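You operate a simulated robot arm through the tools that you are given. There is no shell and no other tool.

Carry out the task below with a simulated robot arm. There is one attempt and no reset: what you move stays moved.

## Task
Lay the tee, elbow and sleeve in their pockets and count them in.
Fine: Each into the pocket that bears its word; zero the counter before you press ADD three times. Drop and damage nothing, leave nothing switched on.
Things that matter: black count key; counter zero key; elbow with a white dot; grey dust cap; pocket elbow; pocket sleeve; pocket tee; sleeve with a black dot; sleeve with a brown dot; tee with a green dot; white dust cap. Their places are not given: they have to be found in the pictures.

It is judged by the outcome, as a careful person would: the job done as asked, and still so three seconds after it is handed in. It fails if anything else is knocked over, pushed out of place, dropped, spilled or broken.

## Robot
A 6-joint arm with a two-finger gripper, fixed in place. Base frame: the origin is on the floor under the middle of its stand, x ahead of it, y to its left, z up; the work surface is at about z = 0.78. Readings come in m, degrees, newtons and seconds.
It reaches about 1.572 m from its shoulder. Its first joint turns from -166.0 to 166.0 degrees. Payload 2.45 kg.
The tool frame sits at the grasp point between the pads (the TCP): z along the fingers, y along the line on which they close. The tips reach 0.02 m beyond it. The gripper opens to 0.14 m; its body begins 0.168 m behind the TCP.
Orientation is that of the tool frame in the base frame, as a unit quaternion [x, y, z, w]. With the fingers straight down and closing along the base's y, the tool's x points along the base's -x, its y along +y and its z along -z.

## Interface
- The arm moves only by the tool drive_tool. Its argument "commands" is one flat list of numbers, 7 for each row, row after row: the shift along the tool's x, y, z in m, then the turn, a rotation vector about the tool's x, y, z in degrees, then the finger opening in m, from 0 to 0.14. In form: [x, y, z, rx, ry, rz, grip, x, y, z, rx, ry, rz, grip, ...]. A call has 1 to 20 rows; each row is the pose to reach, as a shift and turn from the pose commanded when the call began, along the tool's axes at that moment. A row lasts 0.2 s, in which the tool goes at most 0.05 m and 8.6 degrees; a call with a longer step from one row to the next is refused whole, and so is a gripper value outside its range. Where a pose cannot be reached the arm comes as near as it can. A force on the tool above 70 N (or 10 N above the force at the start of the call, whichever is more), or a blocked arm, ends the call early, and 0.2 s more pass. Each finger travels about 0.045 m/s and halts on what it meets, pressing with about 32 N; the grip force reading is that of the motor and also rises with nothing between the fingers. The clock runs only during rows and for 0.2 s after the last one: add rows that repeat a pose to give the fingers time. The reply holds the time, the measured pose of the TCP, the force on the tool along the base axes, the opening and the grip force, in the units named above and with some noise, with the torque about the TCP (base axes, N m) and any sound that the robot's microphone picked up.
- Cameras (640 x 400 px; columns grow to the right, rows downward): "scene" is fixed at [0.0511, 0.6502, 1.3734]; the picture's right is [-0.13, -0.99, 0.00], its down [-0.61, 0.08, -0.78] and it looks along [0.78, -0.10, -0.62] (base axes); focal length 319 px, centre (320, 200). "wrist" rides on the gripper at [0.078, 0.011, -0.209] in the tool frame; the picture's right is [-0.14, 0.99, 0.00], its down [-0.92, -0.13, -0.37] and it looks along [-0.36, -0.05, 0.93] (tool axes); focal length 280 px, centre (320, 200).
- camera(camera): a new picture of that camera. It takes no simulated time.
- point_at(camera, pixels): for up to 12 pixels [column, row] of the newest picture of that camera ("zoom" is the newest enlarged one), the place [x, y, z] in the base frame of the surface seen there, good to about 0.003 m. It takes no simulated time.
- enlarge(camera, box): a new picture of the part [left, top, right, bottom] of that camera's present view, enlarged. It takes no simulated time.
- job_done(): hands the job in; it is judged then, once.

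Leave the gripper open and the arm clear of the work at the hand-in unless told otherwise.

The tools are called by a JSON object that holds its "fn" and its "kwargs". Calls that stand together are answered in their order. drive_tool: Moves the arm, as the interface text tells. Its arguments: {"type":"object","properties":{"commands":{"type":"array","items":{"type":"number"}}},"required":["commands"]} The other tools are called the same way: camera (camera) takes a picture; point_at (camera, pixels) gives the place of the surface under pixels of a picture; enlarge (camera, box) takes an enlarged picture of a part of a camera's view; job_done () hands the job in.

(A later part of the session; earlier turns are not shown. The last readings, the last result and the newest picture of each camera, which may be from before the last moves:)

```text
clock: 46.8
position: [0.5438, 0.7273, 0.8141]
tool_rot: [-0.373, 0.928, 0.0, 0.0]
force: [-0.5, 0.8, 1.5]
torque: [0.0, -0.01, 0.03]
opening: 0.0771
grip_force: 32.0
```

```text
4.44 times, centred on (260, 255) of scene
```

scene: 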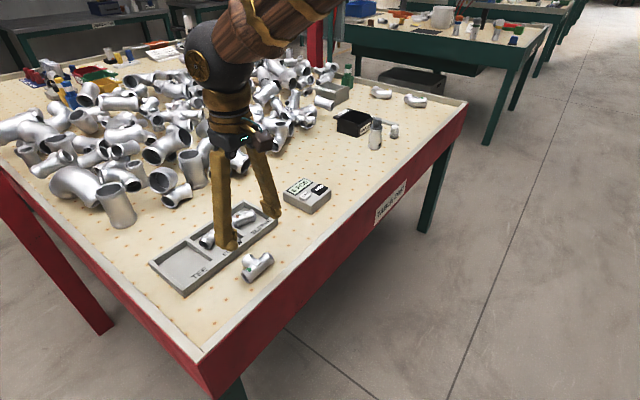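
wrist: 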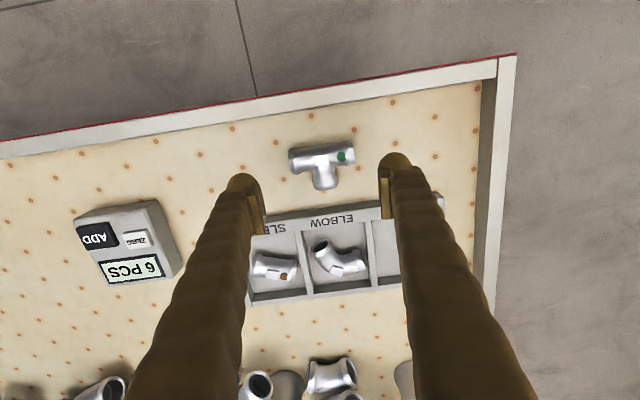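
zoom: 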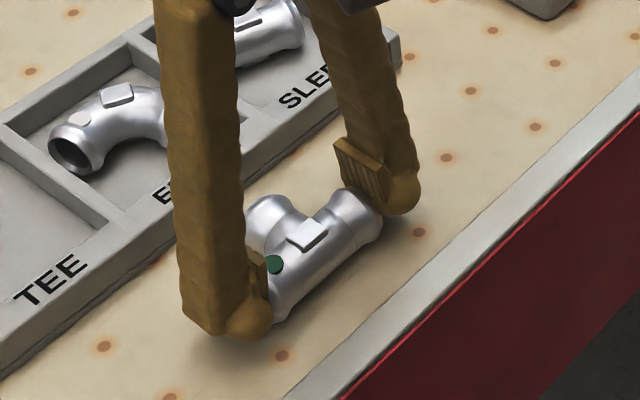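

Gripped at 0.0771 (the run length), 32 N. I test-lift only 5 mm.

{"fn": "drive_tool", "kwargs": {"commands": [0, 0, -0.001, 0, 0, 0, 0.06, 0, 0, -0.0025, 0, 0, 0, 0.06, 0, 0, -0.004, 0, 0, 0, 0.06, 0, 0, -0.005, 0, 0, 0, 0.06, 0, 0, -0.005, 0, 0, 0, 0.06, 0, 0, -0.005, 0, 0, 0, 0.06]}}

{"fn": "enlarge", "kwargs": {"camera": "scene", "box": [200, 210, 320, 300]}}

{"fn": "enlarge", "kwargs": {"camera": "wrist", "box": [210, 90, 430, 240]}}

```text
clock: 48.2
position: [0.5438, 0.7273, 0.8193]
tool_rot: [-0.374, 0.928, 0.0, 0.001]
force: [0.4, 0.1, -3.1]
torque: [0.0, 0.01, -0.02]
opening: 0.0772
grip_force: 32.3
```

```text
4.44 times, centred on (260, 255) of scene
```

zoom: 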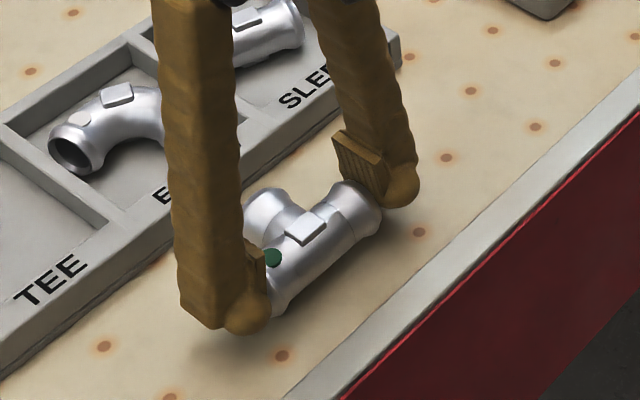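

```text
2.67 times, centred on (320, 165) of wrist
```

zoom: 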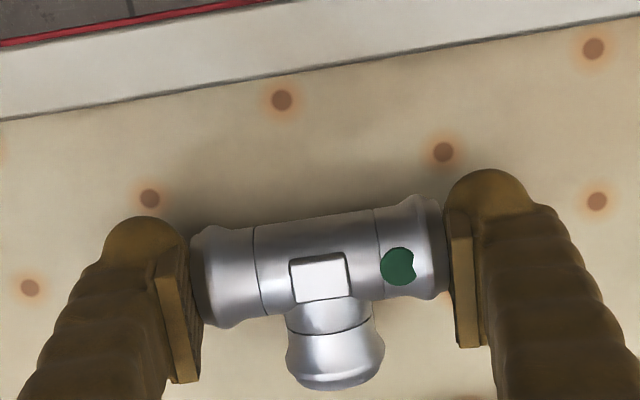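

It holds firmly (3 N weight). To lessen the last gap in the pocket I set it back down, open a little, and re-grip 2.5 mm higher.

{"fn": "drive_tool", "kwargs": {"commands": [0, 0, 0.002, 0, 0, 0, 0.06, 0, 0, 0.0038, 0, 0, 0, 0.06, 0, 0, 0.0049, 0, 0, 0, 0.06, 0, 0, 0.0049, 0, 0, 0, 0.079, 0, 0, 0.0049, 0, 0, 0, 0.083, 0, 0, 0.0024, 0, 0, 0, 0.083, 0, 0, 0.0024, 0, 0, 0, 0.083]}}

{"fn": "enlarge", "kwargs": {"camera": "scene", "box": [200, 210, 320, 300]}}

```text
clock: 49.8
position: [0.5438, 0.7278, 0.8166]
tool_rot: [-0.373, 0.928, 0.0, 0.0]
force: [0.3, 0.5, 0.0]
torque: [-0.02, 0.03, 0.04]
opening: 0.083
grip_force: 0.1
```

```text
4.44 times, centred on (260, 255) of scene
```

zoom: 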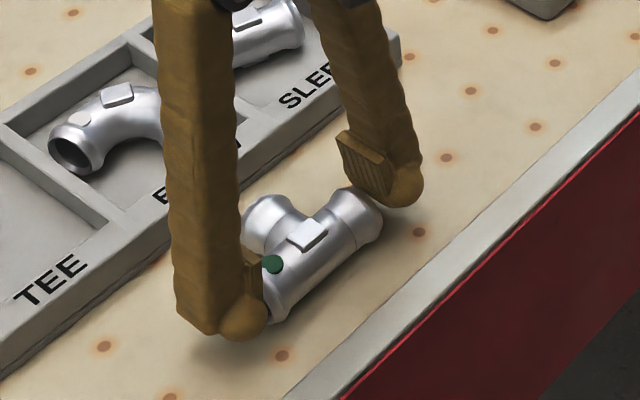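

Tee is back flat on the table. I close again at this height and test-lift 5 mm.

{"fn": "drive_tool", "kwargs": {"commands": [0, 0, 0, 0, 0, 0, 0.078, 0, 0, 0, 0, 0, 0, 0.07, 0, 0, 0, 0, 0, 0, 0.06, 0, 0, 0, 0, 0, 0, 0.06, 0, 0, -0.0015, 0, 0, 0, 0.06, 0, 0, -0.003, 0, 0, 0, 0.06, 0, 0, -0.005, 0, 0, 0, 0.06, 0, 0, -0.005, 0, 0, 0, 0.06, 0, 0, -0.005, 0, 0, 0, 0.06]}}

{"fn": "enlarge", "kwargs": {"camera": "scene", "box": [200, 210, 320, 300]}}

{"fn": "enlarge", "kwargs": {"camera": "wrist", "box": [210, 90, 430, 240]}}

```text
clock: 51.8
position: [0.5437, 0.7272, 0.8222]
tool_rot: [-0.372, 0.928, 0.0, 0.0]
force: [0.6, -0.3, -2.6]
torque: [-0.01, 0.01, -0.01]
opening: 0.0769
grip_force: 31.9
```

```text
4.44 times, centred on (260, 255) of scene
```

zoom: 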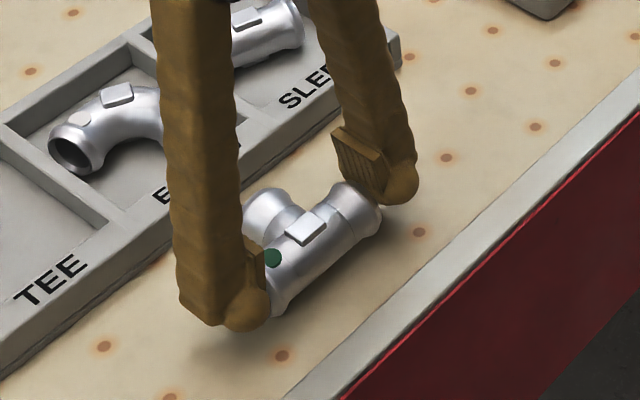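

```text
2.67 times, centred on (320, 165) of wrist
```

zoom: 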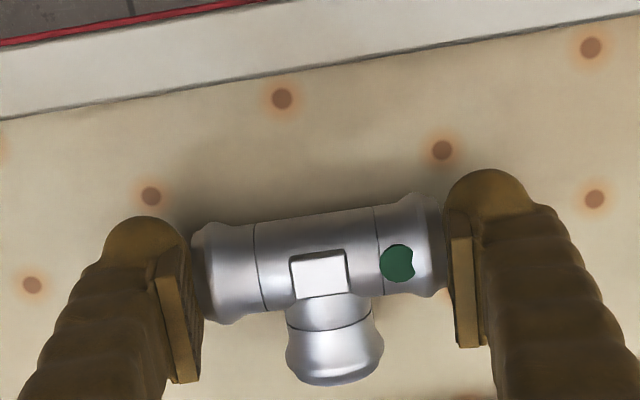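

It holds again. I raise to z≈0.88 and carry it slowly to the TEE pocket, turning +88° so the run lies across the tray with the branch toward the divider; target TCP (0.5736, 0.905).

{"fn": "drive_tool", "kwargs": {"commands": [0, 0, -0.015, 0, 0, 0, 0.06, 0, 0, -0.035, 0, 0, 0, 0.06, 0, 0, -0.058, 0, 0, 0, 0.06, -0.0131, 0.0098, -0.058, 0, 0, 8, 0.06, -0.0263, 0.0196, -0.058, 0, 0, 16.1, 0.06, -0.0394, 0.0294, -0.058, 0, 0, 24.1, 0.06, -0.0525, 0.0392, -0.058, 0, 0, 32.1, 0.06, -0.0656, 0.049, -0.058, 0, 0, 40.1, 0.06, -0.0788, 0.0589, -0.058, 0, 0, 48.2, 0.06, -0.0919, 0.0687, -0.058, 0, 0, 56.2, 0.06, -0.105, 0.0785, -0.058, 0, 0, 64.2, 0.06, -0.1181, 0.0883, -0.058, 0, 0, 72.2, 0.06, -0.1313, 0.0981, -0.058, 0, 0, 80.3, 0.06, -0.1444, 0.1079, -0.058, 0, 0, 88.3, 0.06, -0.1444, 0.1079, -0.058, 0, 0, 88.3, 0.06]}}

{"fn": "enlarge", "kwargs": {"camera": "scene", "box": [130, 190, 270, 300]}}

{"fn": "enlarge", "kwargs": {"camera": "wrist", "box": [200, 60, 440, 260]}}

```text
clock: 55.0
position: [0.5734, 0.9046, 0.8785]
tool_rot: [0.379, 0.925, 0.0, 0.0]
force: [-0.4, 0.0, -3.0]
torque: [0.05, 0.03, -0.01]
opening: 0.077
grip_force: 32.3
```

```text
3.64 times, centred on (200, 245) of scene
```

zoom: 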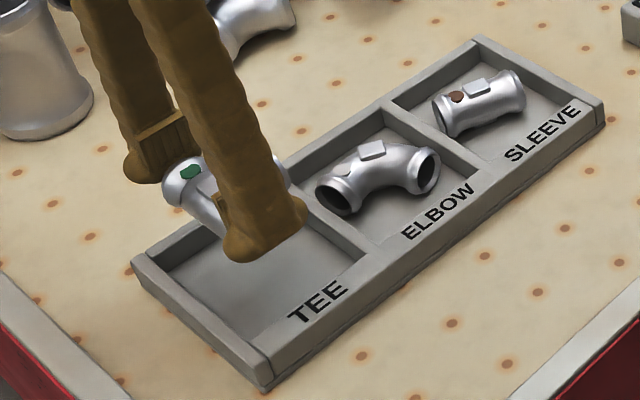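

```text
2.00 times, centred on (320, 160) of wrist
```

zoom: 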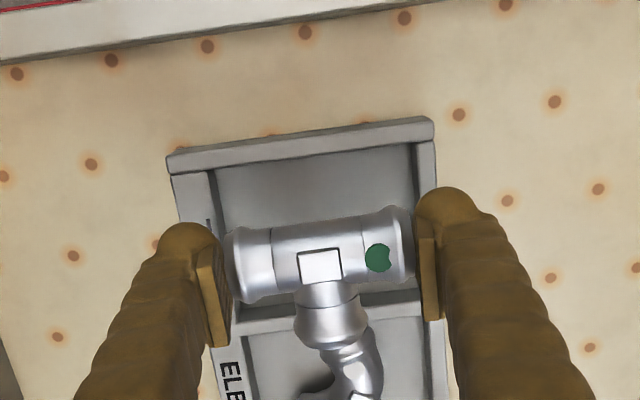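

I check the branch end against the divider and the run ends against the strip and back wall with closer views.

{"fn": "enlarge", "kwargs": {"camera": "wrist", "box": [260, 180, 400, 270]}}

{"fn": "enlarge", "kwargs": {"camera": "wrist", "box": [240, 110, 400, 210]}}

```text
4.44 times, centred on (330, 225) of wrist
```

zoom: 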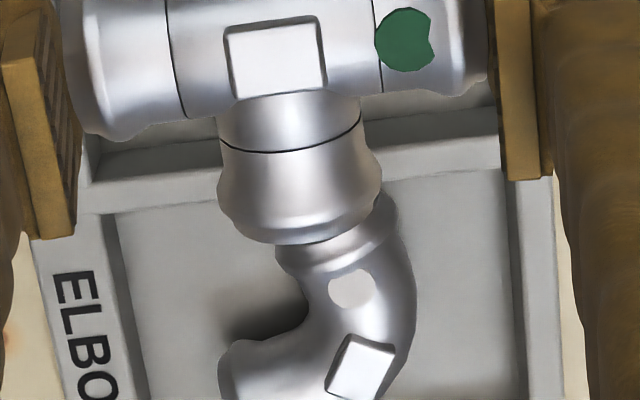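

```text
4.00 times, centred on (320, 160) of wrist
```

zoom: 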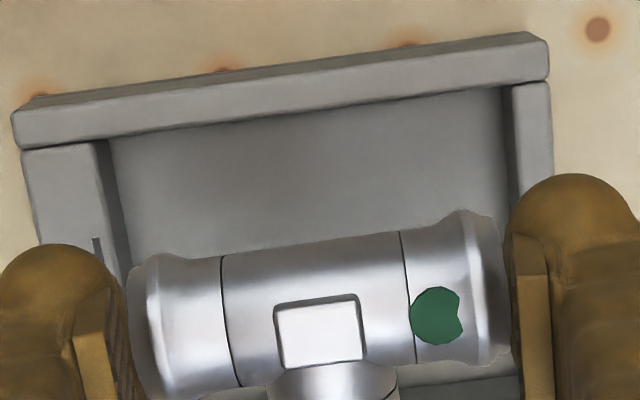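

The pocket is about 84 × 105 mm around the tool; the run has ~14 mm at each end, the branch ~10 mm to the divider, and the run ~18 mm to the end wall. I shift 3 mm toward the end wall and lower to z 0.832.

{"fn": "drive_tool", "kwargs": {"commands": [0.003, 0, 0.012, 0, 0, 0, 0.06, 0.003, 0, 0.026, 0, 0, 0, 0.06, 0.003, 0, 0.038, 0, 0, 0, 0.06, 0.003, 0, 0.0465, 0, 0, 0, 0.06, 0.003, 0, 0.0465, 0, 0, 0, 0.06]}}

{"fn": "enlarge", "kwargs": {"camera": "scene", "box": [140, 210, 250, 300]}}

{"fn": "enlarge", "kwargs": {"camera": "wrist", "box": [220, 90, 420, 250]}}

```text
clock: 56.2
position: [0.5724, 0.9065, 0.8324]
tool_rot: [0.379, 0.926, 0.0, 0.0]
force: [0.3, -0.5, -2.1]
torque: [0.06, 0.0, 0.02]
opening: 0.0771
grip_force: 32.1
```

```text
4.44 times, centred on (195, 255) of scene
```

zoom: 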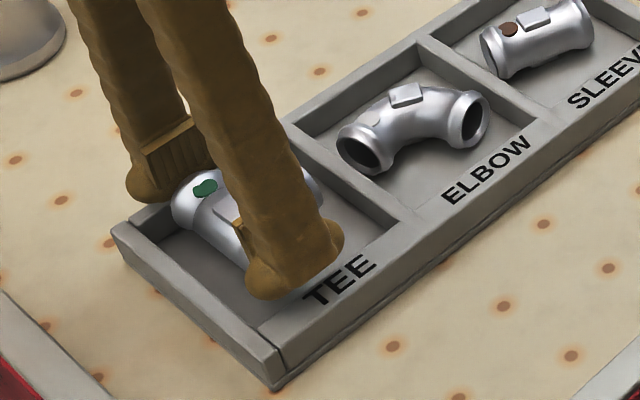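

```text
2.50 times, centred on (320, 170) of wrist
```

zoom: 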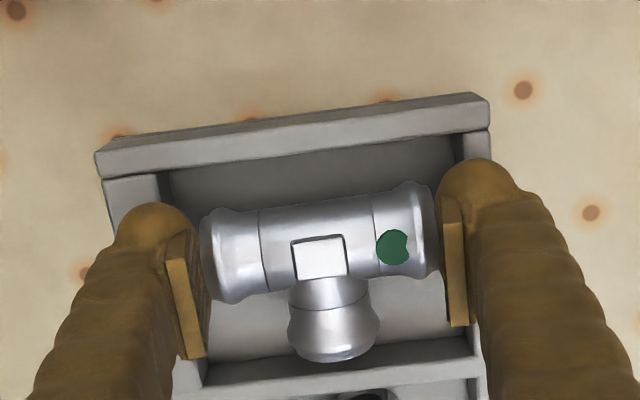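

The tee is inside the pocket outline with feet just above the rim. I lower in small steps until the feet nearly touch the rim.

{"fn": "drive_tool", "kwargs": {"commands": [0, 0, 0.0015, 0, 0, 0, 0.06, 0, 0, 0.003, 0, 0, 0, 0.06, 0, 0, 0.0045, 0, 0, 0, 0.06, 0, 0, 0.0045, 0, 0, 0, 0.06]}}

```text
clock: 57.2
position: [0.5715, 0.9078, 0.8287]
tool_rot: [0.378, 0.926, 0.0, -0.001]
force: [-0.6, 0.2, -2.9]
torque: [0.06, 0.02, 0.0]
opening: 0.0769
grip_force: 31.8
```

{"fn": "drive_tool", "kwargs": {"commands": [0, 0, 0.0008, 0, 0, 0, 0.06, 0, 0, 0.0015, 0, 0, 0, 0.06, 0, 0, 0.0015, 0, 0, 0, 0.06]}}

{"fn": "enlarge", "kwargs": {"camera": "scene", "box": [150, 220, 230, 280]}}

```text
clock: 58.0
position: [0.5706, 0.9081, 0.8275]
tool_rot: [0.378, 0.926, 0.0, 0.0]
force: [-0.7, 0.3, -2.2]
torque: [-0.02, 0.02, 0.01]
opening: 0.0769
grip_force: 32.3
```

```text
6.67 times, centred on (190, 250) of scene
```

zoom: 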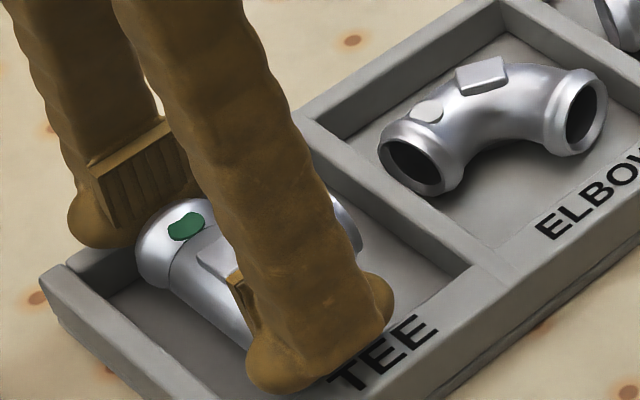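

No contact yet. One more millimetre at a time.

{"fn": "drive_tool", "kwargs": {"commands": [0, 0, 0.001, 0, 0, 0, 0.06, 0, 0, 0.001, 0, 0, 0, 0.06]}}

```text
clock: 58.6
position: [0.5718, 0.9075, 0.8253]
tool_rot: [0.378, 0.926, 0.0, 0.001]
force: [0.2, -0.4, -3.6]
torque: [0.02, 0.02, 0.01]
opening: 0.0769
grip_force: 32.1
```

{"fn": "drive_tool", "kwargs": {"commands": [0, 0, 0.001, 0, 0, 0, 0.06, 0, 0, 0.001, 0, 0, 0, 0.06]}}

```text
clock: 59.2
position: [0.5706, 0.9076, 0.8249]
tool_rot: [0.379, 0.926, 0.0, 0.001]
force: [-0.1, -0.4, -3.0]
torque: [0.01, 0.04, -0.05]
opening: 0.077
grip_force: 32.1
```

Still free at z 0.825. Continuing gently.

{"fn": "drive_tool", "kwargs": {"commands": [0, 0, 0.001, 0, 0, 0, 0.06, 0, 0, 0.001, 0, 0, 0, 0.06]}}

{"fn": "enlarge", "kwargs": {"camera": "scene", "box": [150, 220, 230, 280]}}

{"fn": "enlarge", "kwargs": {"camera": "wrist", "box": [220, 90, 420, 250]}}

```text
clock: 59.8
position: [0.5725, 0.9068, 0.8234]
tool_rot: [0.378, 0.926, 0.0, 0.0]
force: [0.3, 0.4, -2.8]
torque: [0.03, 0.05, -0.02]
opening: 0.0773
grip_force: 32.1
```

```text
6.67 times, centred on (190, 250) of scene
```

zoom: 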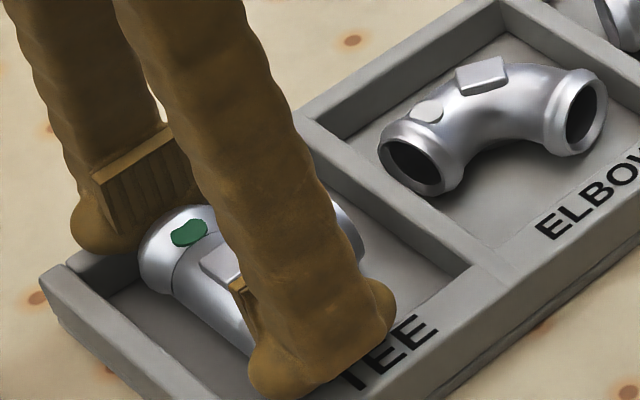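

```text
2.50 times, centred on (320, 170) of wrist
```

zoom: 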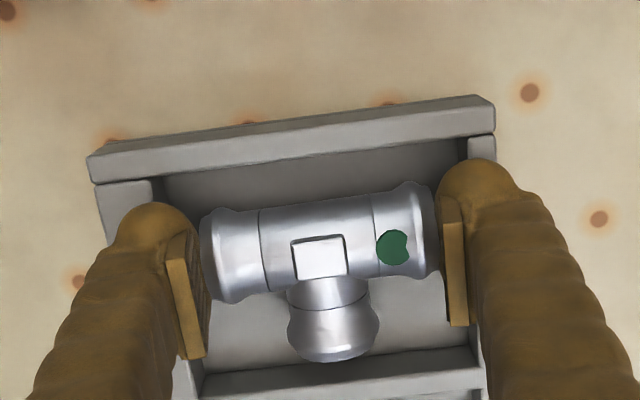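

No contact even now; the tee must be about 2 mm above the floor. One more millimetre.

{"fn": "drive_tool", "kwargs": {"commands": [0, 0, 0.001, 0, 0, 0, 0.06, 0, 0, 0.001, 0, 0, 0, 0.06]}}

```text
clock: 60.4
position: [0.5707, 0.9073, 0.8236]
tool_rot: [0.378, 0.926, 0.001, 0.001]
force: [-1.0, -1.1, 1.9]
torque: [0.14, -0.15, -0.02]
opening: 0.0771
grip_force: 32.1
```

Contact felt (+4.7 N change). I ease up 0.7 mm and open the fingers to 0.086 to let go.

{"fn": "drive_tool", "kwargs": {"commands": [0, 0, -0.0007, 0, 0, 0, 0.06, 0, 0, -0.0007, 0, 0, 0, 0.08, 0, 0, -0.0007, 0, 0, 0, 0.084, 0, 0, -0.0007, 0, 0, 0, 0.086, 0, 0, -0.0007, 0, 0, 0, 0.086]}}

{"fn": "enlarge", "kwargs": {"camera": "scene", "box": [140, 210, 250, 300]}}

{"fn": "enlarge", "kwargs": {"camera": "wrist", "box": [220, 90, 420, 250]}}

```text
clock: 61.6
position: [0.5717, 0.9066, 0.8239]
tool_rot: [0.379, 0.925, 0.0, 0.0]
force: [-0.3, -0.4, -0.1]
torque: [0.01, -0.03, 0.0]
opening: 0.0861
grip_force: 0.1
```

```text
4.44 times, centred on (195, 255) of scene
```

zoom: 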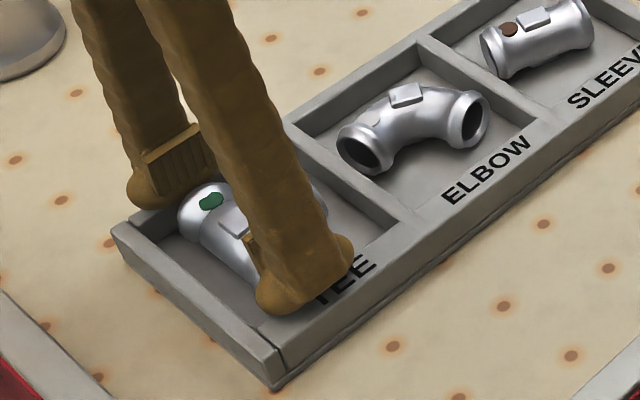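

```text
2.50 times, centred on (320, 170) of wrist
```

zoom: 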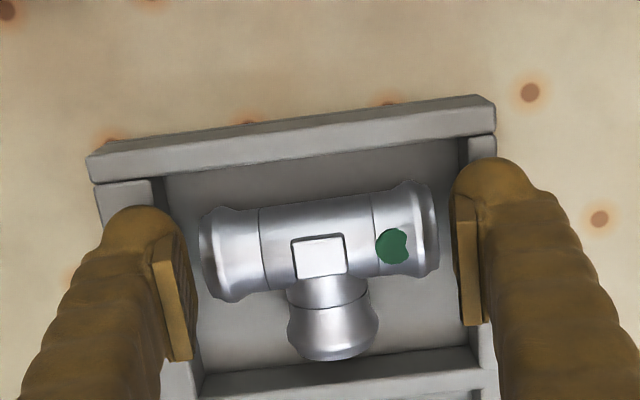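

The tee is released in its pocket. I raise straight up to z≈0.95.

{"fn": "drive_tool", "kwargs": {"commands": [0, 0, -0.005, 0, 0, 0, 0.086, 0, 0, -0.015, 0, 0, 0, 0.086, 0, 0, -0.035, 0, 0, 0, 0.086, 0, 0, -0.07, 0, 0, 0, 0.086, 0, 0, -0.1, 0, 0, 0, 0.086, 0, 0, -0.126, 0, 0, 0, 0.086, 0, 0, -0.126, 0, 0, 0, 0.086]}}

{"fn": "enlarge", "kwargs": {"camera": "scene", "box": [140, 180, 300, 310]}}

{"fn": "camera", "kwargs": {"camera": "wrist"}}

```text
clock: 63.2
position: [0.572, 0.9078, 0.9497]
tool_rot: [0.379, 0.926, 0.001, 0.0]
force: [0.5, 0.3, -0.2]
torque: [0.04, -0.02, 0.0]
opening: 0.0862
grip_force: 0.1
```

```text
3.08 times, centred on (220, 245) of scene
```

zoom: 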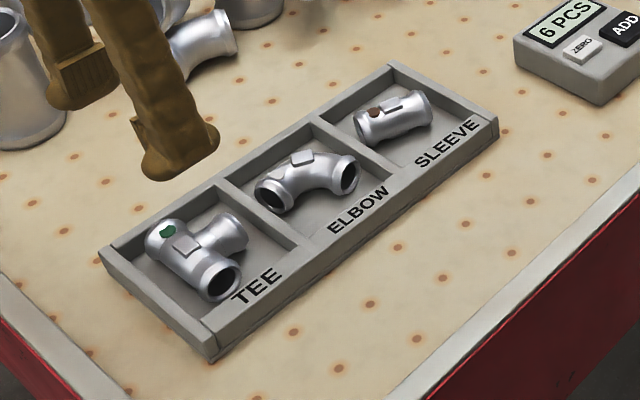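

```text
taken
```

wrist: 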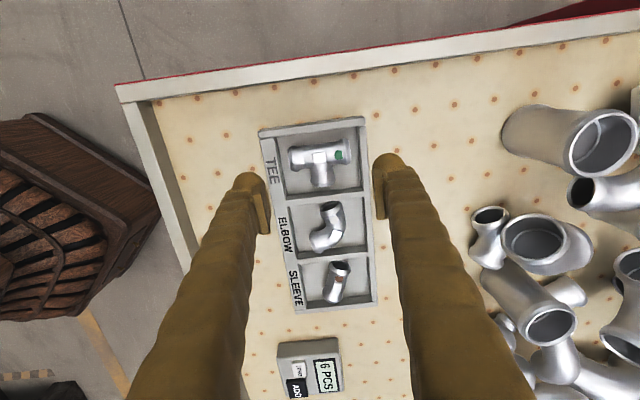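

All three fittings lie in their pockets and the tray has not moved. Next the counter. I move the camera over it (TCP to about (0.828, 0.512), z 1.03) for a straight-down view of the keys.

{"fn": "drive_tool", "kwargs": {"commands": [0, 0, -0.03, 0, 0, 0, 0.086, -0.03, -0.0067, -0.06, 0, 0, 0, 0.086, -0.07, -0.0155, -0.08, 0, 0, 0, 0.086, -0.115, -0.0255, -0.08, 0, 0, 0, 0.086, -0.16, -0.0355, -0.08, 0, 0, 0, 0.086, -0.205, -0.0455, -0.08, 0, 0, 0, 0.086, -0.25, -0.0555, -0.08, 0, 0, 0, 0.086, -0.295, -0.0655, -0.08, 0, 0, 0, 0.086, -0.34, -0.0754, -0.08, 0, 0, 0, 0.086, -0.385, -0.0854, -0.08, 0, 0, 0, 0.086, -0.43, -0.0954, -0.08, 0, 0, 0, 0.086, -0.4602, -0.1021, -0.08, 0, 0, 0, 0.086, -0.4602, -0.1021, -0.08, 0, 0, 0, 0.086]}}

{"fn": "camera", "kwargs": {"camera": "wrist"}}

{"fn": "enlarge", "kwargs": {"camera": "wrist", "box": [250, 30, 390, 140]}}

```text
clock: 66.0
position: [0.829, 0.5114, 1.0284]
tool_rot: [0.378, 0.926, 0.0, 0.0]
force: [-0.2, 0.3, 0.0]
torque: [0.01, 0.01, 0.03]
opening: 0.086
grip_force: 0.0
```

```text
taken
```

wrist: 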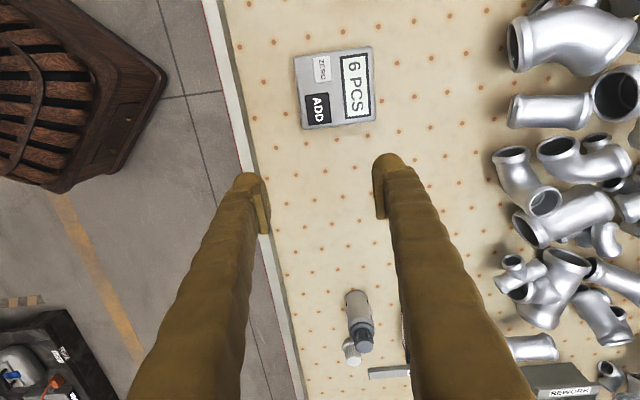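

```text
3.64 times, centred on (320, 85) of wrist
```

zoom: 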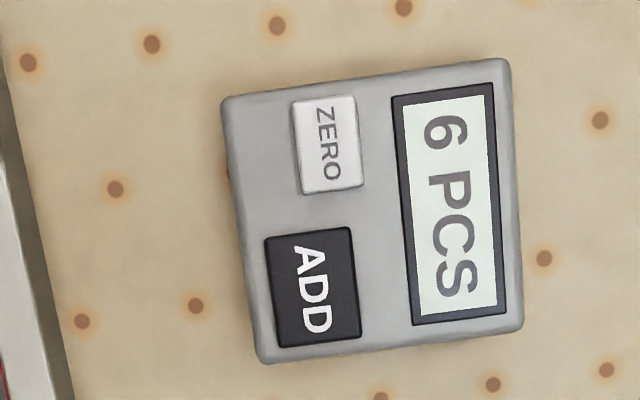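

Clear view: white ZERO key at (327,145), black ADD key at (312,287), display on the right. I measure them and the box surface.

{"fn": "point_at", "kwargs": {"camera": "zoom", "pixels": [[327, 145], [330, 120], [325, 175], [345, 145], [312, 287], [312, 250], [312, 330], [345, 287], [280, 287], [380, 200], [270, 200], [455, 205]]}}

{"fn": "point_at", "kwargs": {"camera": "zoom", "pixels": [[227, 100], [505, 65], [518, 325], [262, 355], [250, 320], [310, 212], [385, 320], [300, 145], [356, 145], [60, 200], [30, 200], [200, 200]]}}

```text
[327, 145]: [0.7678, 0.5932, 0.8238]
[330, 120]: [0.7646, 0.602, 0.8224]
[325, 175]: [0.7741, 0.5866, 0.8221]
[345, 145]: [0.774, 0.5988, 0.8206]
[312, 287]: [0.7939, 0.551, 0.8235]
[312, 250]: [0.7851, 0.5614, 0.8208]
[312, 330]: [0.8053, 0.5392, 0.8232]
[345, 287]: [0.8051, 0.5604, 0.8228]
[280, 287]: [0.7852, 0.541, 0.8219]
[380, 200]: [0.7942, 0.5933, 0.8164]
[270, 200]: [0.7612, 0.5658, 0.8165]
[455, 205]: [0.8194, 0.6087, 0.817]
```

```text
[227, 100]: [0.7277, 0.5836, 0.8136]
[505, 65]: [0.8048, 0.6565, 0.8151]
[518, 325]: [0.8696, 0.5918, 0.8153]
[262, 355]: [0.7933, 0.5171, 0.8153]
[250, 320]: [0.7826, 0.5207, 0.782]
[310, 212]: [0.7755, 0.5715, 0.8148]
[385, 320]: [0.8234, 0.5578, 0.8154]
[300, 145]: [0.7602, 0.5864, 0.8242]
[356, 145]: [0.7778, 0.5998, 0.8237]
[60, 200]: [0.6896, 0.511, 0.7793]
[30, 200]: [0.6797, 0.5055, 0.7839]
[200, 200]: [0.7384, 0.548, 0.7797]
```

Key tops are at z≈0.8235, 8 mm above the box. ZERO centre ≈ (0.768, 0.595), ADD centre ≈ (0.794, 0.552), 15 mm apart at their edges. I close the fingers, turn −90° so both tips line up along the keys' long side, and go above ZERO at z 0.88.

{"fn": "drive_tool", "kwargs": {"commands": [0.0085, 0.0014, 0.0124, 0, 0, -7.5, 0.07, 0.017, 0.0029, 0.0247, 0, 0, -15, 0.055, 0.0255, 0.0043, 0.037, 0, 0, -22.5, 0.04, 0.034, 0.0057, 0.0494, 0, 0, -30, 0.025, 0.0425, 0.0071, 0.0617, 0, 0, -37.5, 0.01, 0.0511, 0.0086, 0.0741, 0, 0, -45, 0.0, 0.0596, 0.01, 0.0864, 0, 0, -52.5, 0.0, 0.0681, 0.0114, 0.0988, 0, 0, -60, 0.0, 0.0766, 0.0128, 0.1111, 0, 0, -67.5, 0.0, 0.0851, 0.0143, 0.1235, 0, 0, -75, 0.0, 0.0936, 0.0157, 0.1358, 0, 0, -82.5, 0.0, 0.1021, 0.0171, 0.1482, 0, 0, -90, 0.0, 0.1021, 0.0171, 0.1482, 0, 0, -90, 0.0]}}

{"fn": "enlarge", "kwargs": {"camera": "wrist", "box": [230, 100, 430, 260]}}

{"fn": "enlarge", "kwargs": {"camera": "scene", "box": [260, 150, 350, 220]}}

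```text
clock: 68.8
position: [0.7667, 0.5967, 0.8821]
tool_rot: [-0.388, 0.922, 0.0, 0.0]
force: [-0.1, -0.2, 1.0]
torque: [-0.02, 0.02, -0.02]
opening: 0.0
grip_force: 29.2
```

```text
2.50 times, centred on (330, 180) of wrist
```

zoom: 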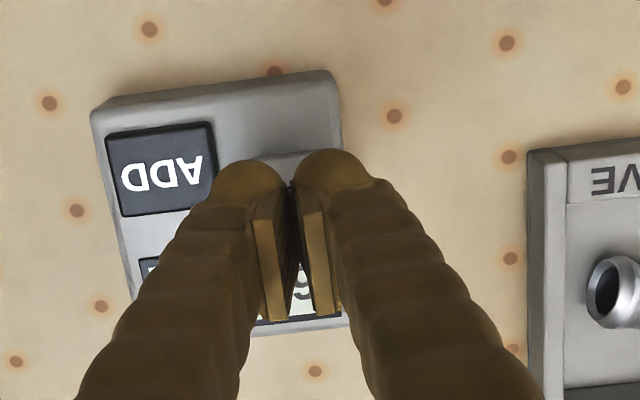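

```text
5.71 times, centred on (305, 185) of scene
```

zoom: 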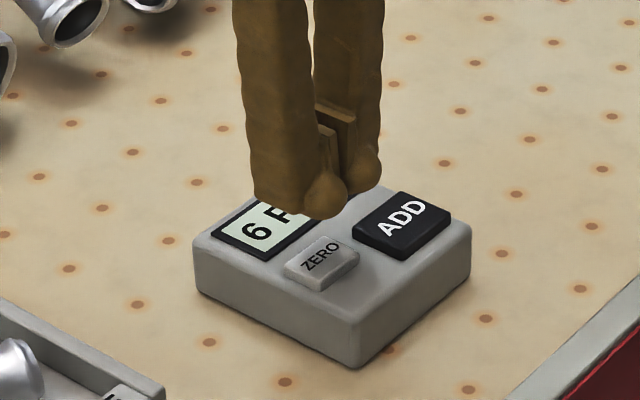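

The closed tips are over ZERO. I shift 5 mm away from ADD and 6 mm back so the tip bottoms sit squarely on ZERO, and lower to z 0.850 (about 6 mm above the key).

{"fn": "drive_tool", "kwargs": {"commands": [-0.006, 0.005, 0.012, 0, 0, 0, 0.0, -0.006, 0.005, 0.024, 0, 0, 0, 0.0, -0.006, 0.005, 0.032, 0, 0, 0, 0.0, -0.006, 0.005, 0.032, 0, 0, 0, 0.0]}}

{"fn": "enlarge", "kwargs": {"camera": "scene", "box": [270, 160, 340, 215]}}

{"fn": "enlarge", "kwargs": {"camera": "wrist", "box": [230, 100, 430, 260]}}

```text
clock: 69.8
position: [0.7681, 0.6019, 0.8497]
tool_rot: [-0.387, 0.922, 0.001, 0.0]
force: [0.5, -0.3, -0.4]
torque: [-0.02, 0.03, 0.04]
opening: 0.0001
grip_force: 29.4
```

```text
7.27 times, centred on (305, 188) of scene
```

zoom: 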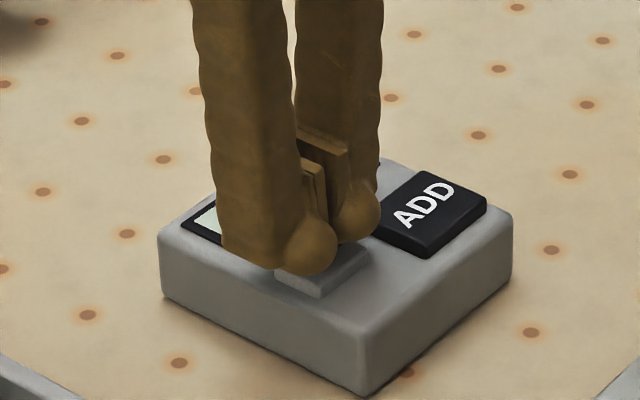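

```text
2.50 times, centred on (330, 180) of wrist
```

zoom: 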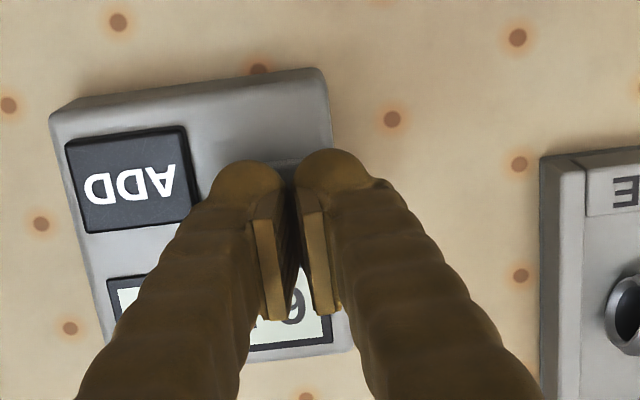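

Both tips are above ZERO and clear of ADD. I lower in small steps, listening and watching the force.

{"fn": "drive_tool", "kwargs": {"commands": [0, 0, 0.003, 0, 0, 0, 0.0, 0, 0, 0.005, 0, 0, 0, 0.0, 0, 0, 0.0065, 0, 0, 0, 0.0]}}

```text
clock: 70.6
position: [0.7671, 0.603, 0.843]
tool_rot: [-0.387, 0.922, 0.0, 0.0]
force: [-0.4, 0.0, -0.7]
torque: [0.0, 0.03, 0.0]
opening: 0.0003
grip_force: 29.8
```

No contact yet at z 0.843. I go 2 mm further.

{"fn": "drive_tool", "kwargs": {"commands": [0, 0, 0.001, 0, 0, 0, 0.0, 0, 0, 0.002, 0, 0, 0, 0.0]}}

```text
clock: 71.2
position: [0.7686, 0.6046, 0.8402]
tool_rot: [-0.387, 0.922, 0.0, 0.0]
force: [0.5, 0.0, 0.3]
torque: [0.03, 0.01, 0.02]
opening: 0.0061
grip_force: 29.3
```

The opening reads 0.006 – something may be spreading the tips. I look before going on.

{"fn": "enlarge", "kwargs": {"camera": "scene", "box": [270, 160, 340, 215]}}

{"fn": "enlarge", "kwargs": {"camera": "wrist", "box": [260, 120, 380, 220]}}

```text
7.27 times, centred on (305, 188) of scene
```

zoom: 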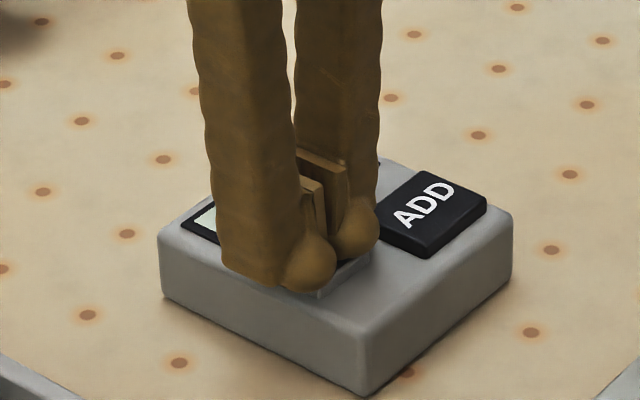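

```text
4.00 times, centred on (320, 170) of wrist
```

zoom: 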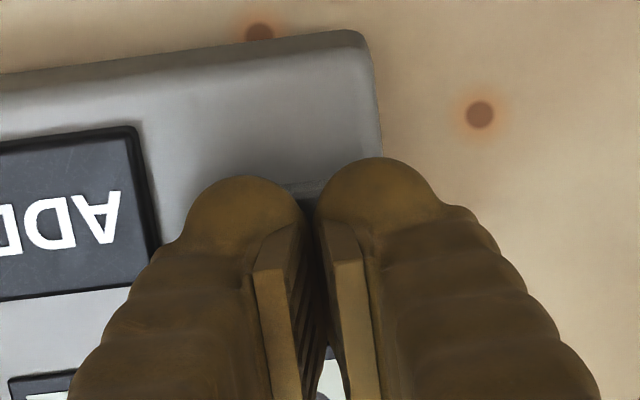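

The rounded tips seem to be wedged apart by the key's edge. I back off upward and will press with one finger only instead.

{"fn": "drive_tool", "kwargs": {"commands": [0, 0, -0.002, 0, 0, 0, 0.0061, 0, 0, -0.006, 0, 0, 0, 0.0061, 0, 0, -0.015, 0, 0, 0, 0.0061, 0, 0, -0.03, 0, 0, 0, 0.0061, 0, 0, -0.05, 0, 0, 0, 0.0061, 0, 0, -0.05, 0, 0, 0, 0.0061]}}

{"fn": "enlarge", "kwargs": {"camera": "scene", "box": [270, 160, 340, 215]}}

```text
clock: 72.6
position: [0.7683, 0.6027, 0.8904]
tool_rot: [-0.387, 0.922, 0.0, -0.001]
force: [-0.9, 0.4, -0.7]
torque: [-0.03, 0.01, 0.01]
opening: 0.0061
grip_force: 0.1
```

```text
7.27 times, centred on (305, 188) of scene
```

zoom: 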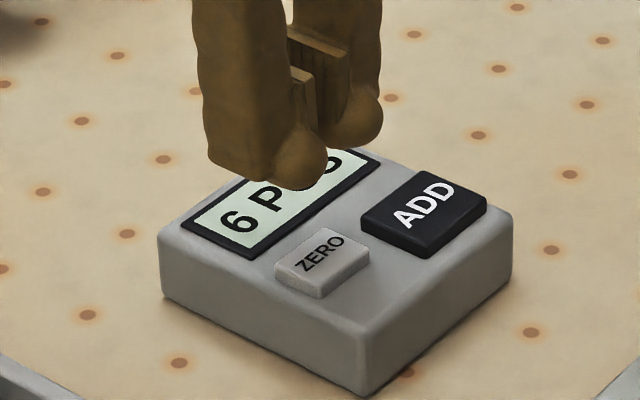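

The counter is unmoved, still 6 PCS. I open to 0.10 and shift so that only the +y finger is over ZERO and the other is over bare table, at z≈0.89.

{"fn": "drive_tool", "kwargs": {"commands": [0, 0, -0.005, 0, 0, 0, 0.025, -0.0006, -0.0176, -0.005, 0, 0, 0, 0.045, -0.0012, -0.0352, -0.005, 0, 0, 0, 0.065, -0.0018, -0.0528, -0.005, 0, 0, 0, 0.085, -0.0023, -0.0703, -0.005, 0, 0, 0, 0.1, -0.0023, -0.0703, -0.005, 0, 0, 0, 0.1]}}

{"fn": "enlarge", "kwargs": {"camera": "wrist", "box": [230, 90, 470, 260]}}

{"fn": "enlarge", "kwargs": {"camera": "scene", "box": [260, 140, 350, 215]}}

```text
clock: 74.0
position: [0.8203, 0.5575, 0.8956]
tool_rot: [-0.386, 0.922, 0.001, 0.0]
force: [-0.1, -0.1, -0.7]
torque: [0.0, 0.0, 0.03]
opening: 0.1002
grip_force: 0.1
```

```text
2.35 times, centred on (350, 175) of wrist
```

zoom: 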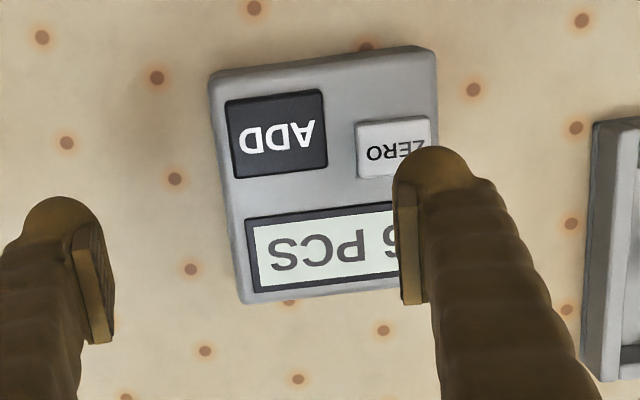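

```text
5.33 times, centred on (305, 178) of scene
```

zoom: 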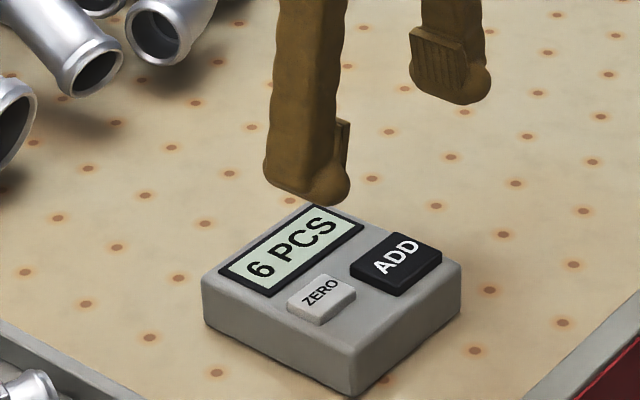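

In the tool's frame ZERO is at (0.010, 0.065) and the finger's ball at (0.0125, 0.064): well matched. I lower to z 0.848, just above the key.

{"fn": "drive_tool", "kwargs": {"commands": [-0.001, 0, 0.02, 0, 0, 0, 0.1, -0.001, 0, 0.038, 0, 0, 0, 0.1, -0.001, 0, 0.0476, 0, 0, 0, 0.1, -0.001, 0, 0.0476, 0, 0, 0, 0.1]}}

{"fn": "enlarge", "kwargs": {"camera": "scene", "box": [270, 160, 340, 215]}}

{"fn": "enlarge", "kwargs": {"camera": "wrist", "box": [260, 100, 440, 240]}}

```text
clock: 75.0
position: [0.821, 0.5567, 0.8484]
tool_rot: [-0.387, 0.922, 0.0, 0.0]
force: [0.1, 0.0, 0.2]
torque: [0.01, -0.01, 0.03]
opening: 0.1001
grip_force: 0.0
```

```text
7.27 times, centred on (305, 188) of scene
```

zoom: 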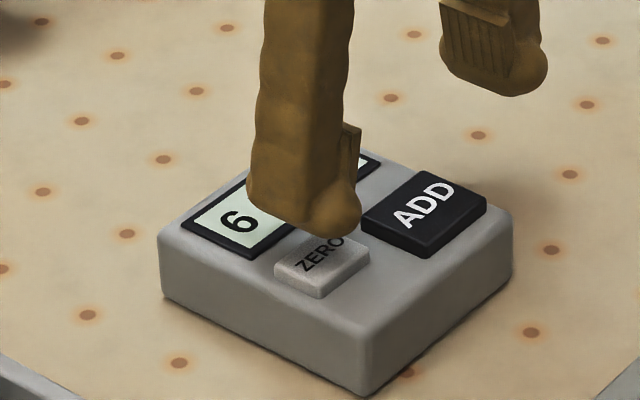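

```text
2.86 times, centred on (350, 170) of wrist
```

zoom: 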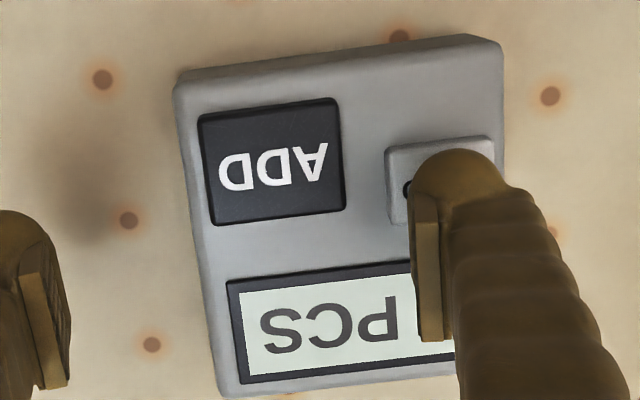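

The ball sits over ZERO. I lower in small steps and watch for force or a beep.

{"fn": "drive_tool", "kwargs": {"commands": [0, 0, 0.002, 0, 0, 0, 0.1, 0, 0, 0.004, 0, 0, 0, 0.1, 0, 0, 0.0055, 0, 0, 0, 0.1]}}

```text
clock: 75.8
position: [0.8213, 0.5567, 0.843]
tool_rot: [-0.386, 0.922, 0.0, 0.0]
force: [-0.5, 0.2, -0.8]
torque: [0.0, 0.01, 0.02]
opening: 0.0999
grip_force: 0.1
```

{"fn": "drive_tool", "kwargs": {"commands": [0, 0, 0.001, 0, 0, 0, 0.1, 0, 0, 0.002, 0, 0, 0, 0.1]}}

{"fn": "enlarge", "kwargs": {"camera": "scene", "box": [270, 160, 340, 215]}}

```text
clock: 76.4
position: [0.82, 0.558, 0.8398]
tool_rot: [-0.387, 0.922, 0.0, 0.0]
force: [0.7, -1.0, -0.1]
torque: [-0.01, 0.04, 0.03]
opening: 0.1001
grip_force: 0.1
```

```text
7.27 times, centred on (305, 188) of scene
```

zoom: 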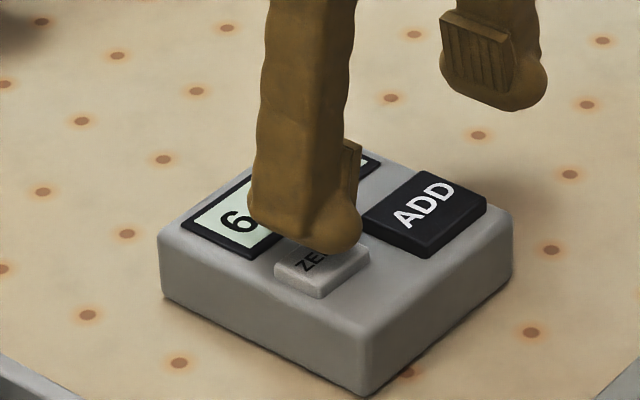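

Still no contact at z 0.840. I go on in 1.5 mm steps.

{"fn": "drive_tool", "kwargs": {"commands": [0, 0, 0.001, 0, 0, 0, 0.1, 0, 0, 0.0015, 0, 0, 0, 0.1]}}

```text
clock: 77.0
position: [0.8201, 0.5567, 0.8392]
tool_rot: [-0.386, 0.922, 0.001, 0.001]
force: [-0.2, 0.3, -0.9]
torque: [-0.01, 0.0, -0.07]
opening: 0.0998
grip_force: 0.0
```

{"fn": "drive_tool", "kwargs": {"commands": [0, 0, 0.001, 0, 0, 0, 0.1, 0, 0, 0.0015, 0, 0, 0, 0.1]}}

{"fn": "enlarge", "kwargs": {"camera": "scene", "box": [280, 165, 330, 205]}}

```text
clock: 77.6
position: [0.8202, 0.5569, 0.839]
tool_rot: [-0.387, 0.922, 0.0, 0.0]
force: [0.6, -0.8, 0.9]
torque: [0.01, 0.04, -0.03]
opening: 0.0999
grip_force: 0.0
```

```text
10.00 times, centred on (305, 185) of scene
```

zoom: 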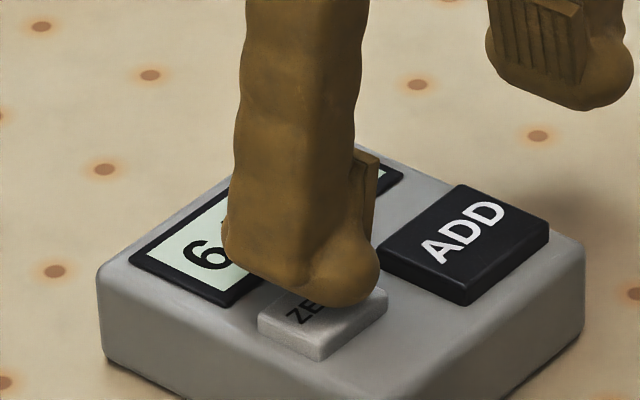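

It may just be touching. I add another 1 mm.

{"fn": "drive_tool", "kwargs": {"commands": [0, 0, 0.001, 0, 0, 0, 0.1, 0, 0, 0.001, 0, 0, 0, 0.1]}}

```text
clock: 78.2
position: [0.82, 0.5561, 0.8368]
tool_rot: [-0.387, 0.922, 0.0, 0.001]
force: [0.6, -0.2, 1.1]
torque: [0.03, 0.02, 0.0]
opening: 0.0999
grip_force: 0.0
```

{"fn": "drive_tool", "kwargs": {"commands": [0, 0, 0.0008, 0, 0, 0, 0.1, 0, 0, 0.0015, 0, 0, 0, 0.1]}}

{"fn": "enlarge", "kwargs": {"camera": "scene", "box": [280, 165, 330, 205]}}

{"fn": "enlarge", "kwargs": {"camera": "wrist", "box": [320, 100, 440, 200]}}

```text
clock: 78.8
position: [0.8206, 0.5573, 0.8346]
tool_rot: [-0.388, 0.922, 0.0, 0.0]
force: [-0.9, -0.3, 2.6]
torque: [0.09, 0.12, 0.04]
opening: 0.1002
grip_force: 0.1
heard: click
```

```text
10.00 times, centred on (305, 185) of scene
```

zoom: 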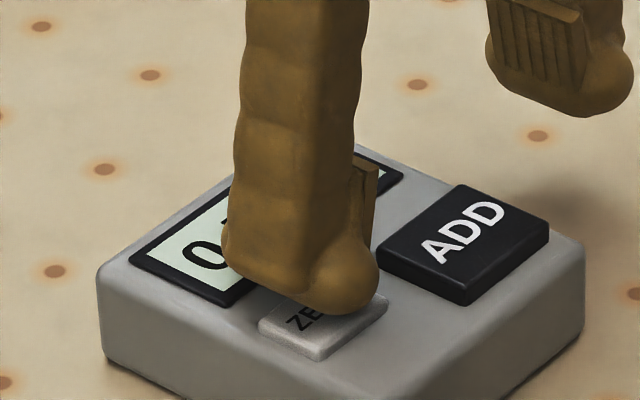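

```text
4.00 times, centred on (380, 150) of wrist
```

zoom: 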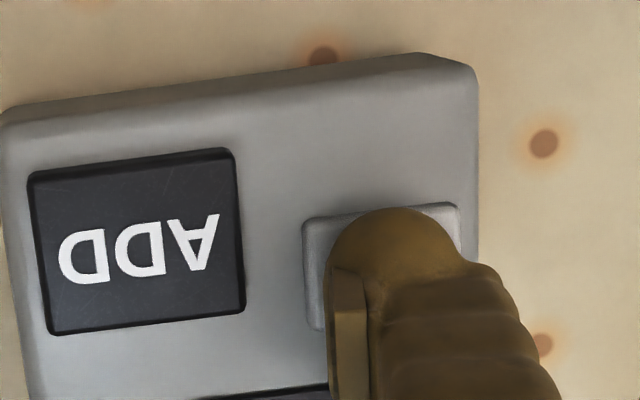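

A click was heard and the display now starts with 0. I raise the tool clear to read it.

{"fn": "drive_tool", "kwargs": {"commands": [0, 0, -0.004, 0, 0, 0, 0.1, 0, 0, -0.012, 0, 0, 0, 0.1, 0, 0, -0.025, 0, 0, 0, 0.1, 0, 0, -0.04, 0, 0, 0, 0.1, 0, 0, -0.04, 0, 0, 0, 0.1]}}

{"fn": "enlarge", "kwargs": {"camera": "scene", "box": [270, 155, 340, 210]}}

{"fn": "enlarge", "kwargs": {"camera": "wrist", "box": [260, 100, 440, 240]}}

```text
clock: 80.0
position: [0.8207, 0.557, 0.8752]
tool_rot: [-0.387, 0.922, 0.0, 0.0]
force: [-0.2, 0.3, 0.3]
torque: [0.02, 0.02, 0.01]
opening: 0.1002
grip_force: 0.1
```

```text
7.27 times, centred on (305, 182) of scene
```

zoom: 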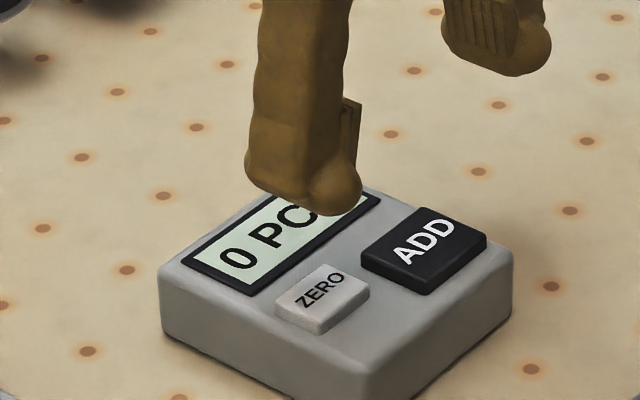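

```text
2.86 times, centred on (350, 170) of wrist
```

zoom: 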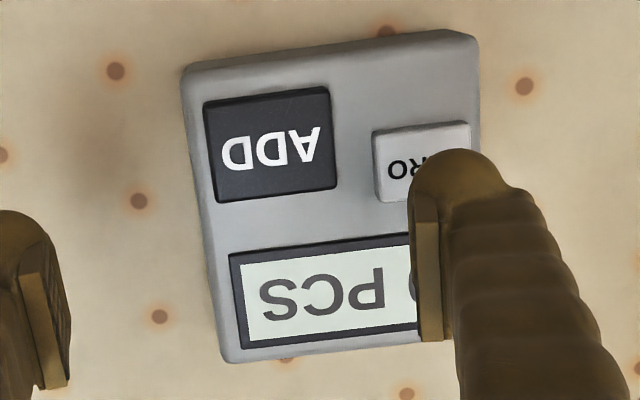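

The display reads 0 PCS. I move the same finger over ADD (shift +0.0108 x, −0.0487 y in the tool frame) at this height and check.

{"fn": "drive_tool", "kwargs": {"commands": [0.0036, -0.0162, 0, 0, 0, 0, 0.1, 0.0072, -0.0325, 0, 0, 0, 0, 0.1, 0.0108, -0.0487, 0, 0, 0, 0, 0.1, 0.0108, -0.0487, 0, 0, 0, 0, 0.1]}}

{"fn": "enlarge", "kwargs": {"camera": "wrist", "box": [300, 90, 480, 230]}}

{"fn": "enlarge", "kwargs": {"camera": "scene", "box": [270, 155, 340, 210]}}

```text
clock: 81.0
position: [0.8493, 0.5149, 0.8765]
tool_rot: [-0.387, 0.922, 0.0, 0.0]
force: [0.6, -0.2, 0.0]
torque: [0.0, -0.02, -0.04]
opening: 0.1002
grip_force: 0.1
```

```text
2.86 times, centred on (390, 160) of wrist
```

zoom: 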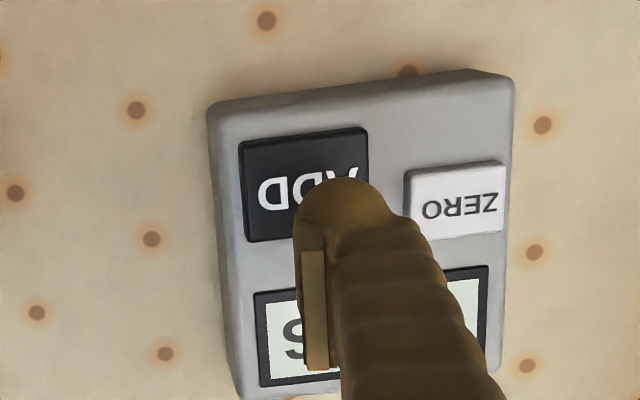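

```text
7.27 times, centred on (305, 182) of scene
```

zoom: 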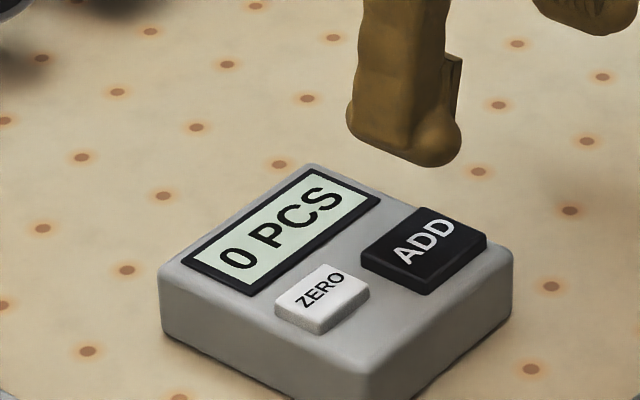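

The finger is centred over ADD, and 0 PCS is fully readable. I lower to z≈0.839 first.

{"fn": "drive_tool", "kwargs": {"commands": [0, 0, 0.015, 0, 0, 0, 0.1, 0, 0, 0.028, 0, 0, 0, 0.1, 0, 0, 0.036, 0, 0, 0, 0.1, 0, 0, 0.036, 0, 0, 0, 0.1]}}

{"fn": "enlarge", "kwargs": {"camera": "scene", "box": [280, 165, 330, 205]}}

```text
clock: 82.0
position: [0.8479, 0.5138, 0.839]
tool_rot: [-0.387, 0.922, 0.0, 0.001]
force: [0.4, 0.2, 0.5]
torque: [0.0, 0.03, -0.03]
opening: 0.1001
grip_force: 0.1
```

```text
10.00 times, centred on (305, 185) of scene
```

zoom: 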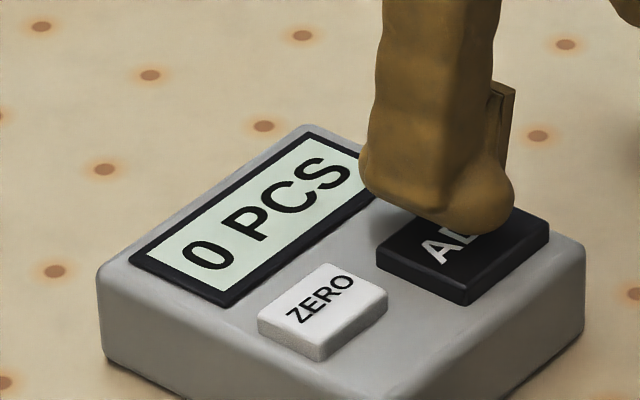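

The finger is just above ADD. I press down in small steps until it clicks.

{"fn": "drive_tool", "kwargs": {"commands": [0, 0, 0.001, 0, 0, 0, 0.1, 0, 0, 0.002, 0, 0, 0, 0.1, 0, 0, 0.003, 0, 0, 0, 0.1]}}

```text
clock: 82.8
position: [0.8467, 0.5153, 0.8348]
tool_rot: [-0.386, 0.922, 0.0, 0.0]
force: [0.2, -1.1, 1.0]
torque: [0.06, 0.05, 0.02]
opening: 0.0998
grip_force: 0.0
heard: click
```

A click. I raise 12 mm and read the display.

{"fn": "drive_tool", "kwargs": {"commands": [0, 0, -0.003, 0, 0, 0, 0.1, 0, 0, -0.008, 0, 0, 0, 0.1, 0, 0, -0.012, 0, 0, 0, 0.1, 0, 0, -0.012, 0, 0, 0, 0.1]}}

{"fn": "enlarge", "kwargs": {"camera": "scene", "box": [280, 165, 330, 205]}}

```text
clock: 83.8
position: [0.8465, 0.5137, 0.8485]
tool_rot: [-0.387, 0.922, 0.0, 0.0]
force: [-1.4, -0.1, -0.1]
torque: [0.02, 0.01, -0.01]
opening: 0.0998
grip_force: 0.0
```

```text
10.00 times, centred on (305, 185) of scene
```

zoom: 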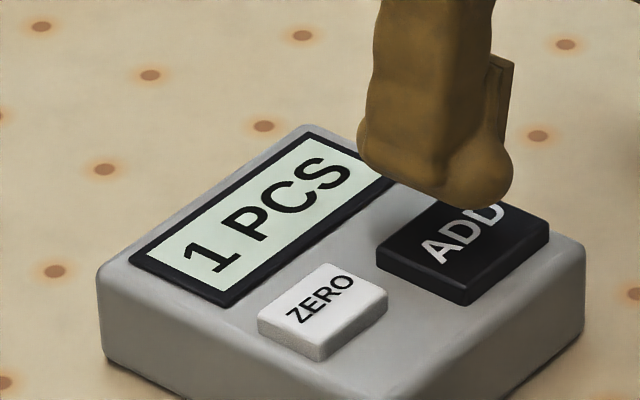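

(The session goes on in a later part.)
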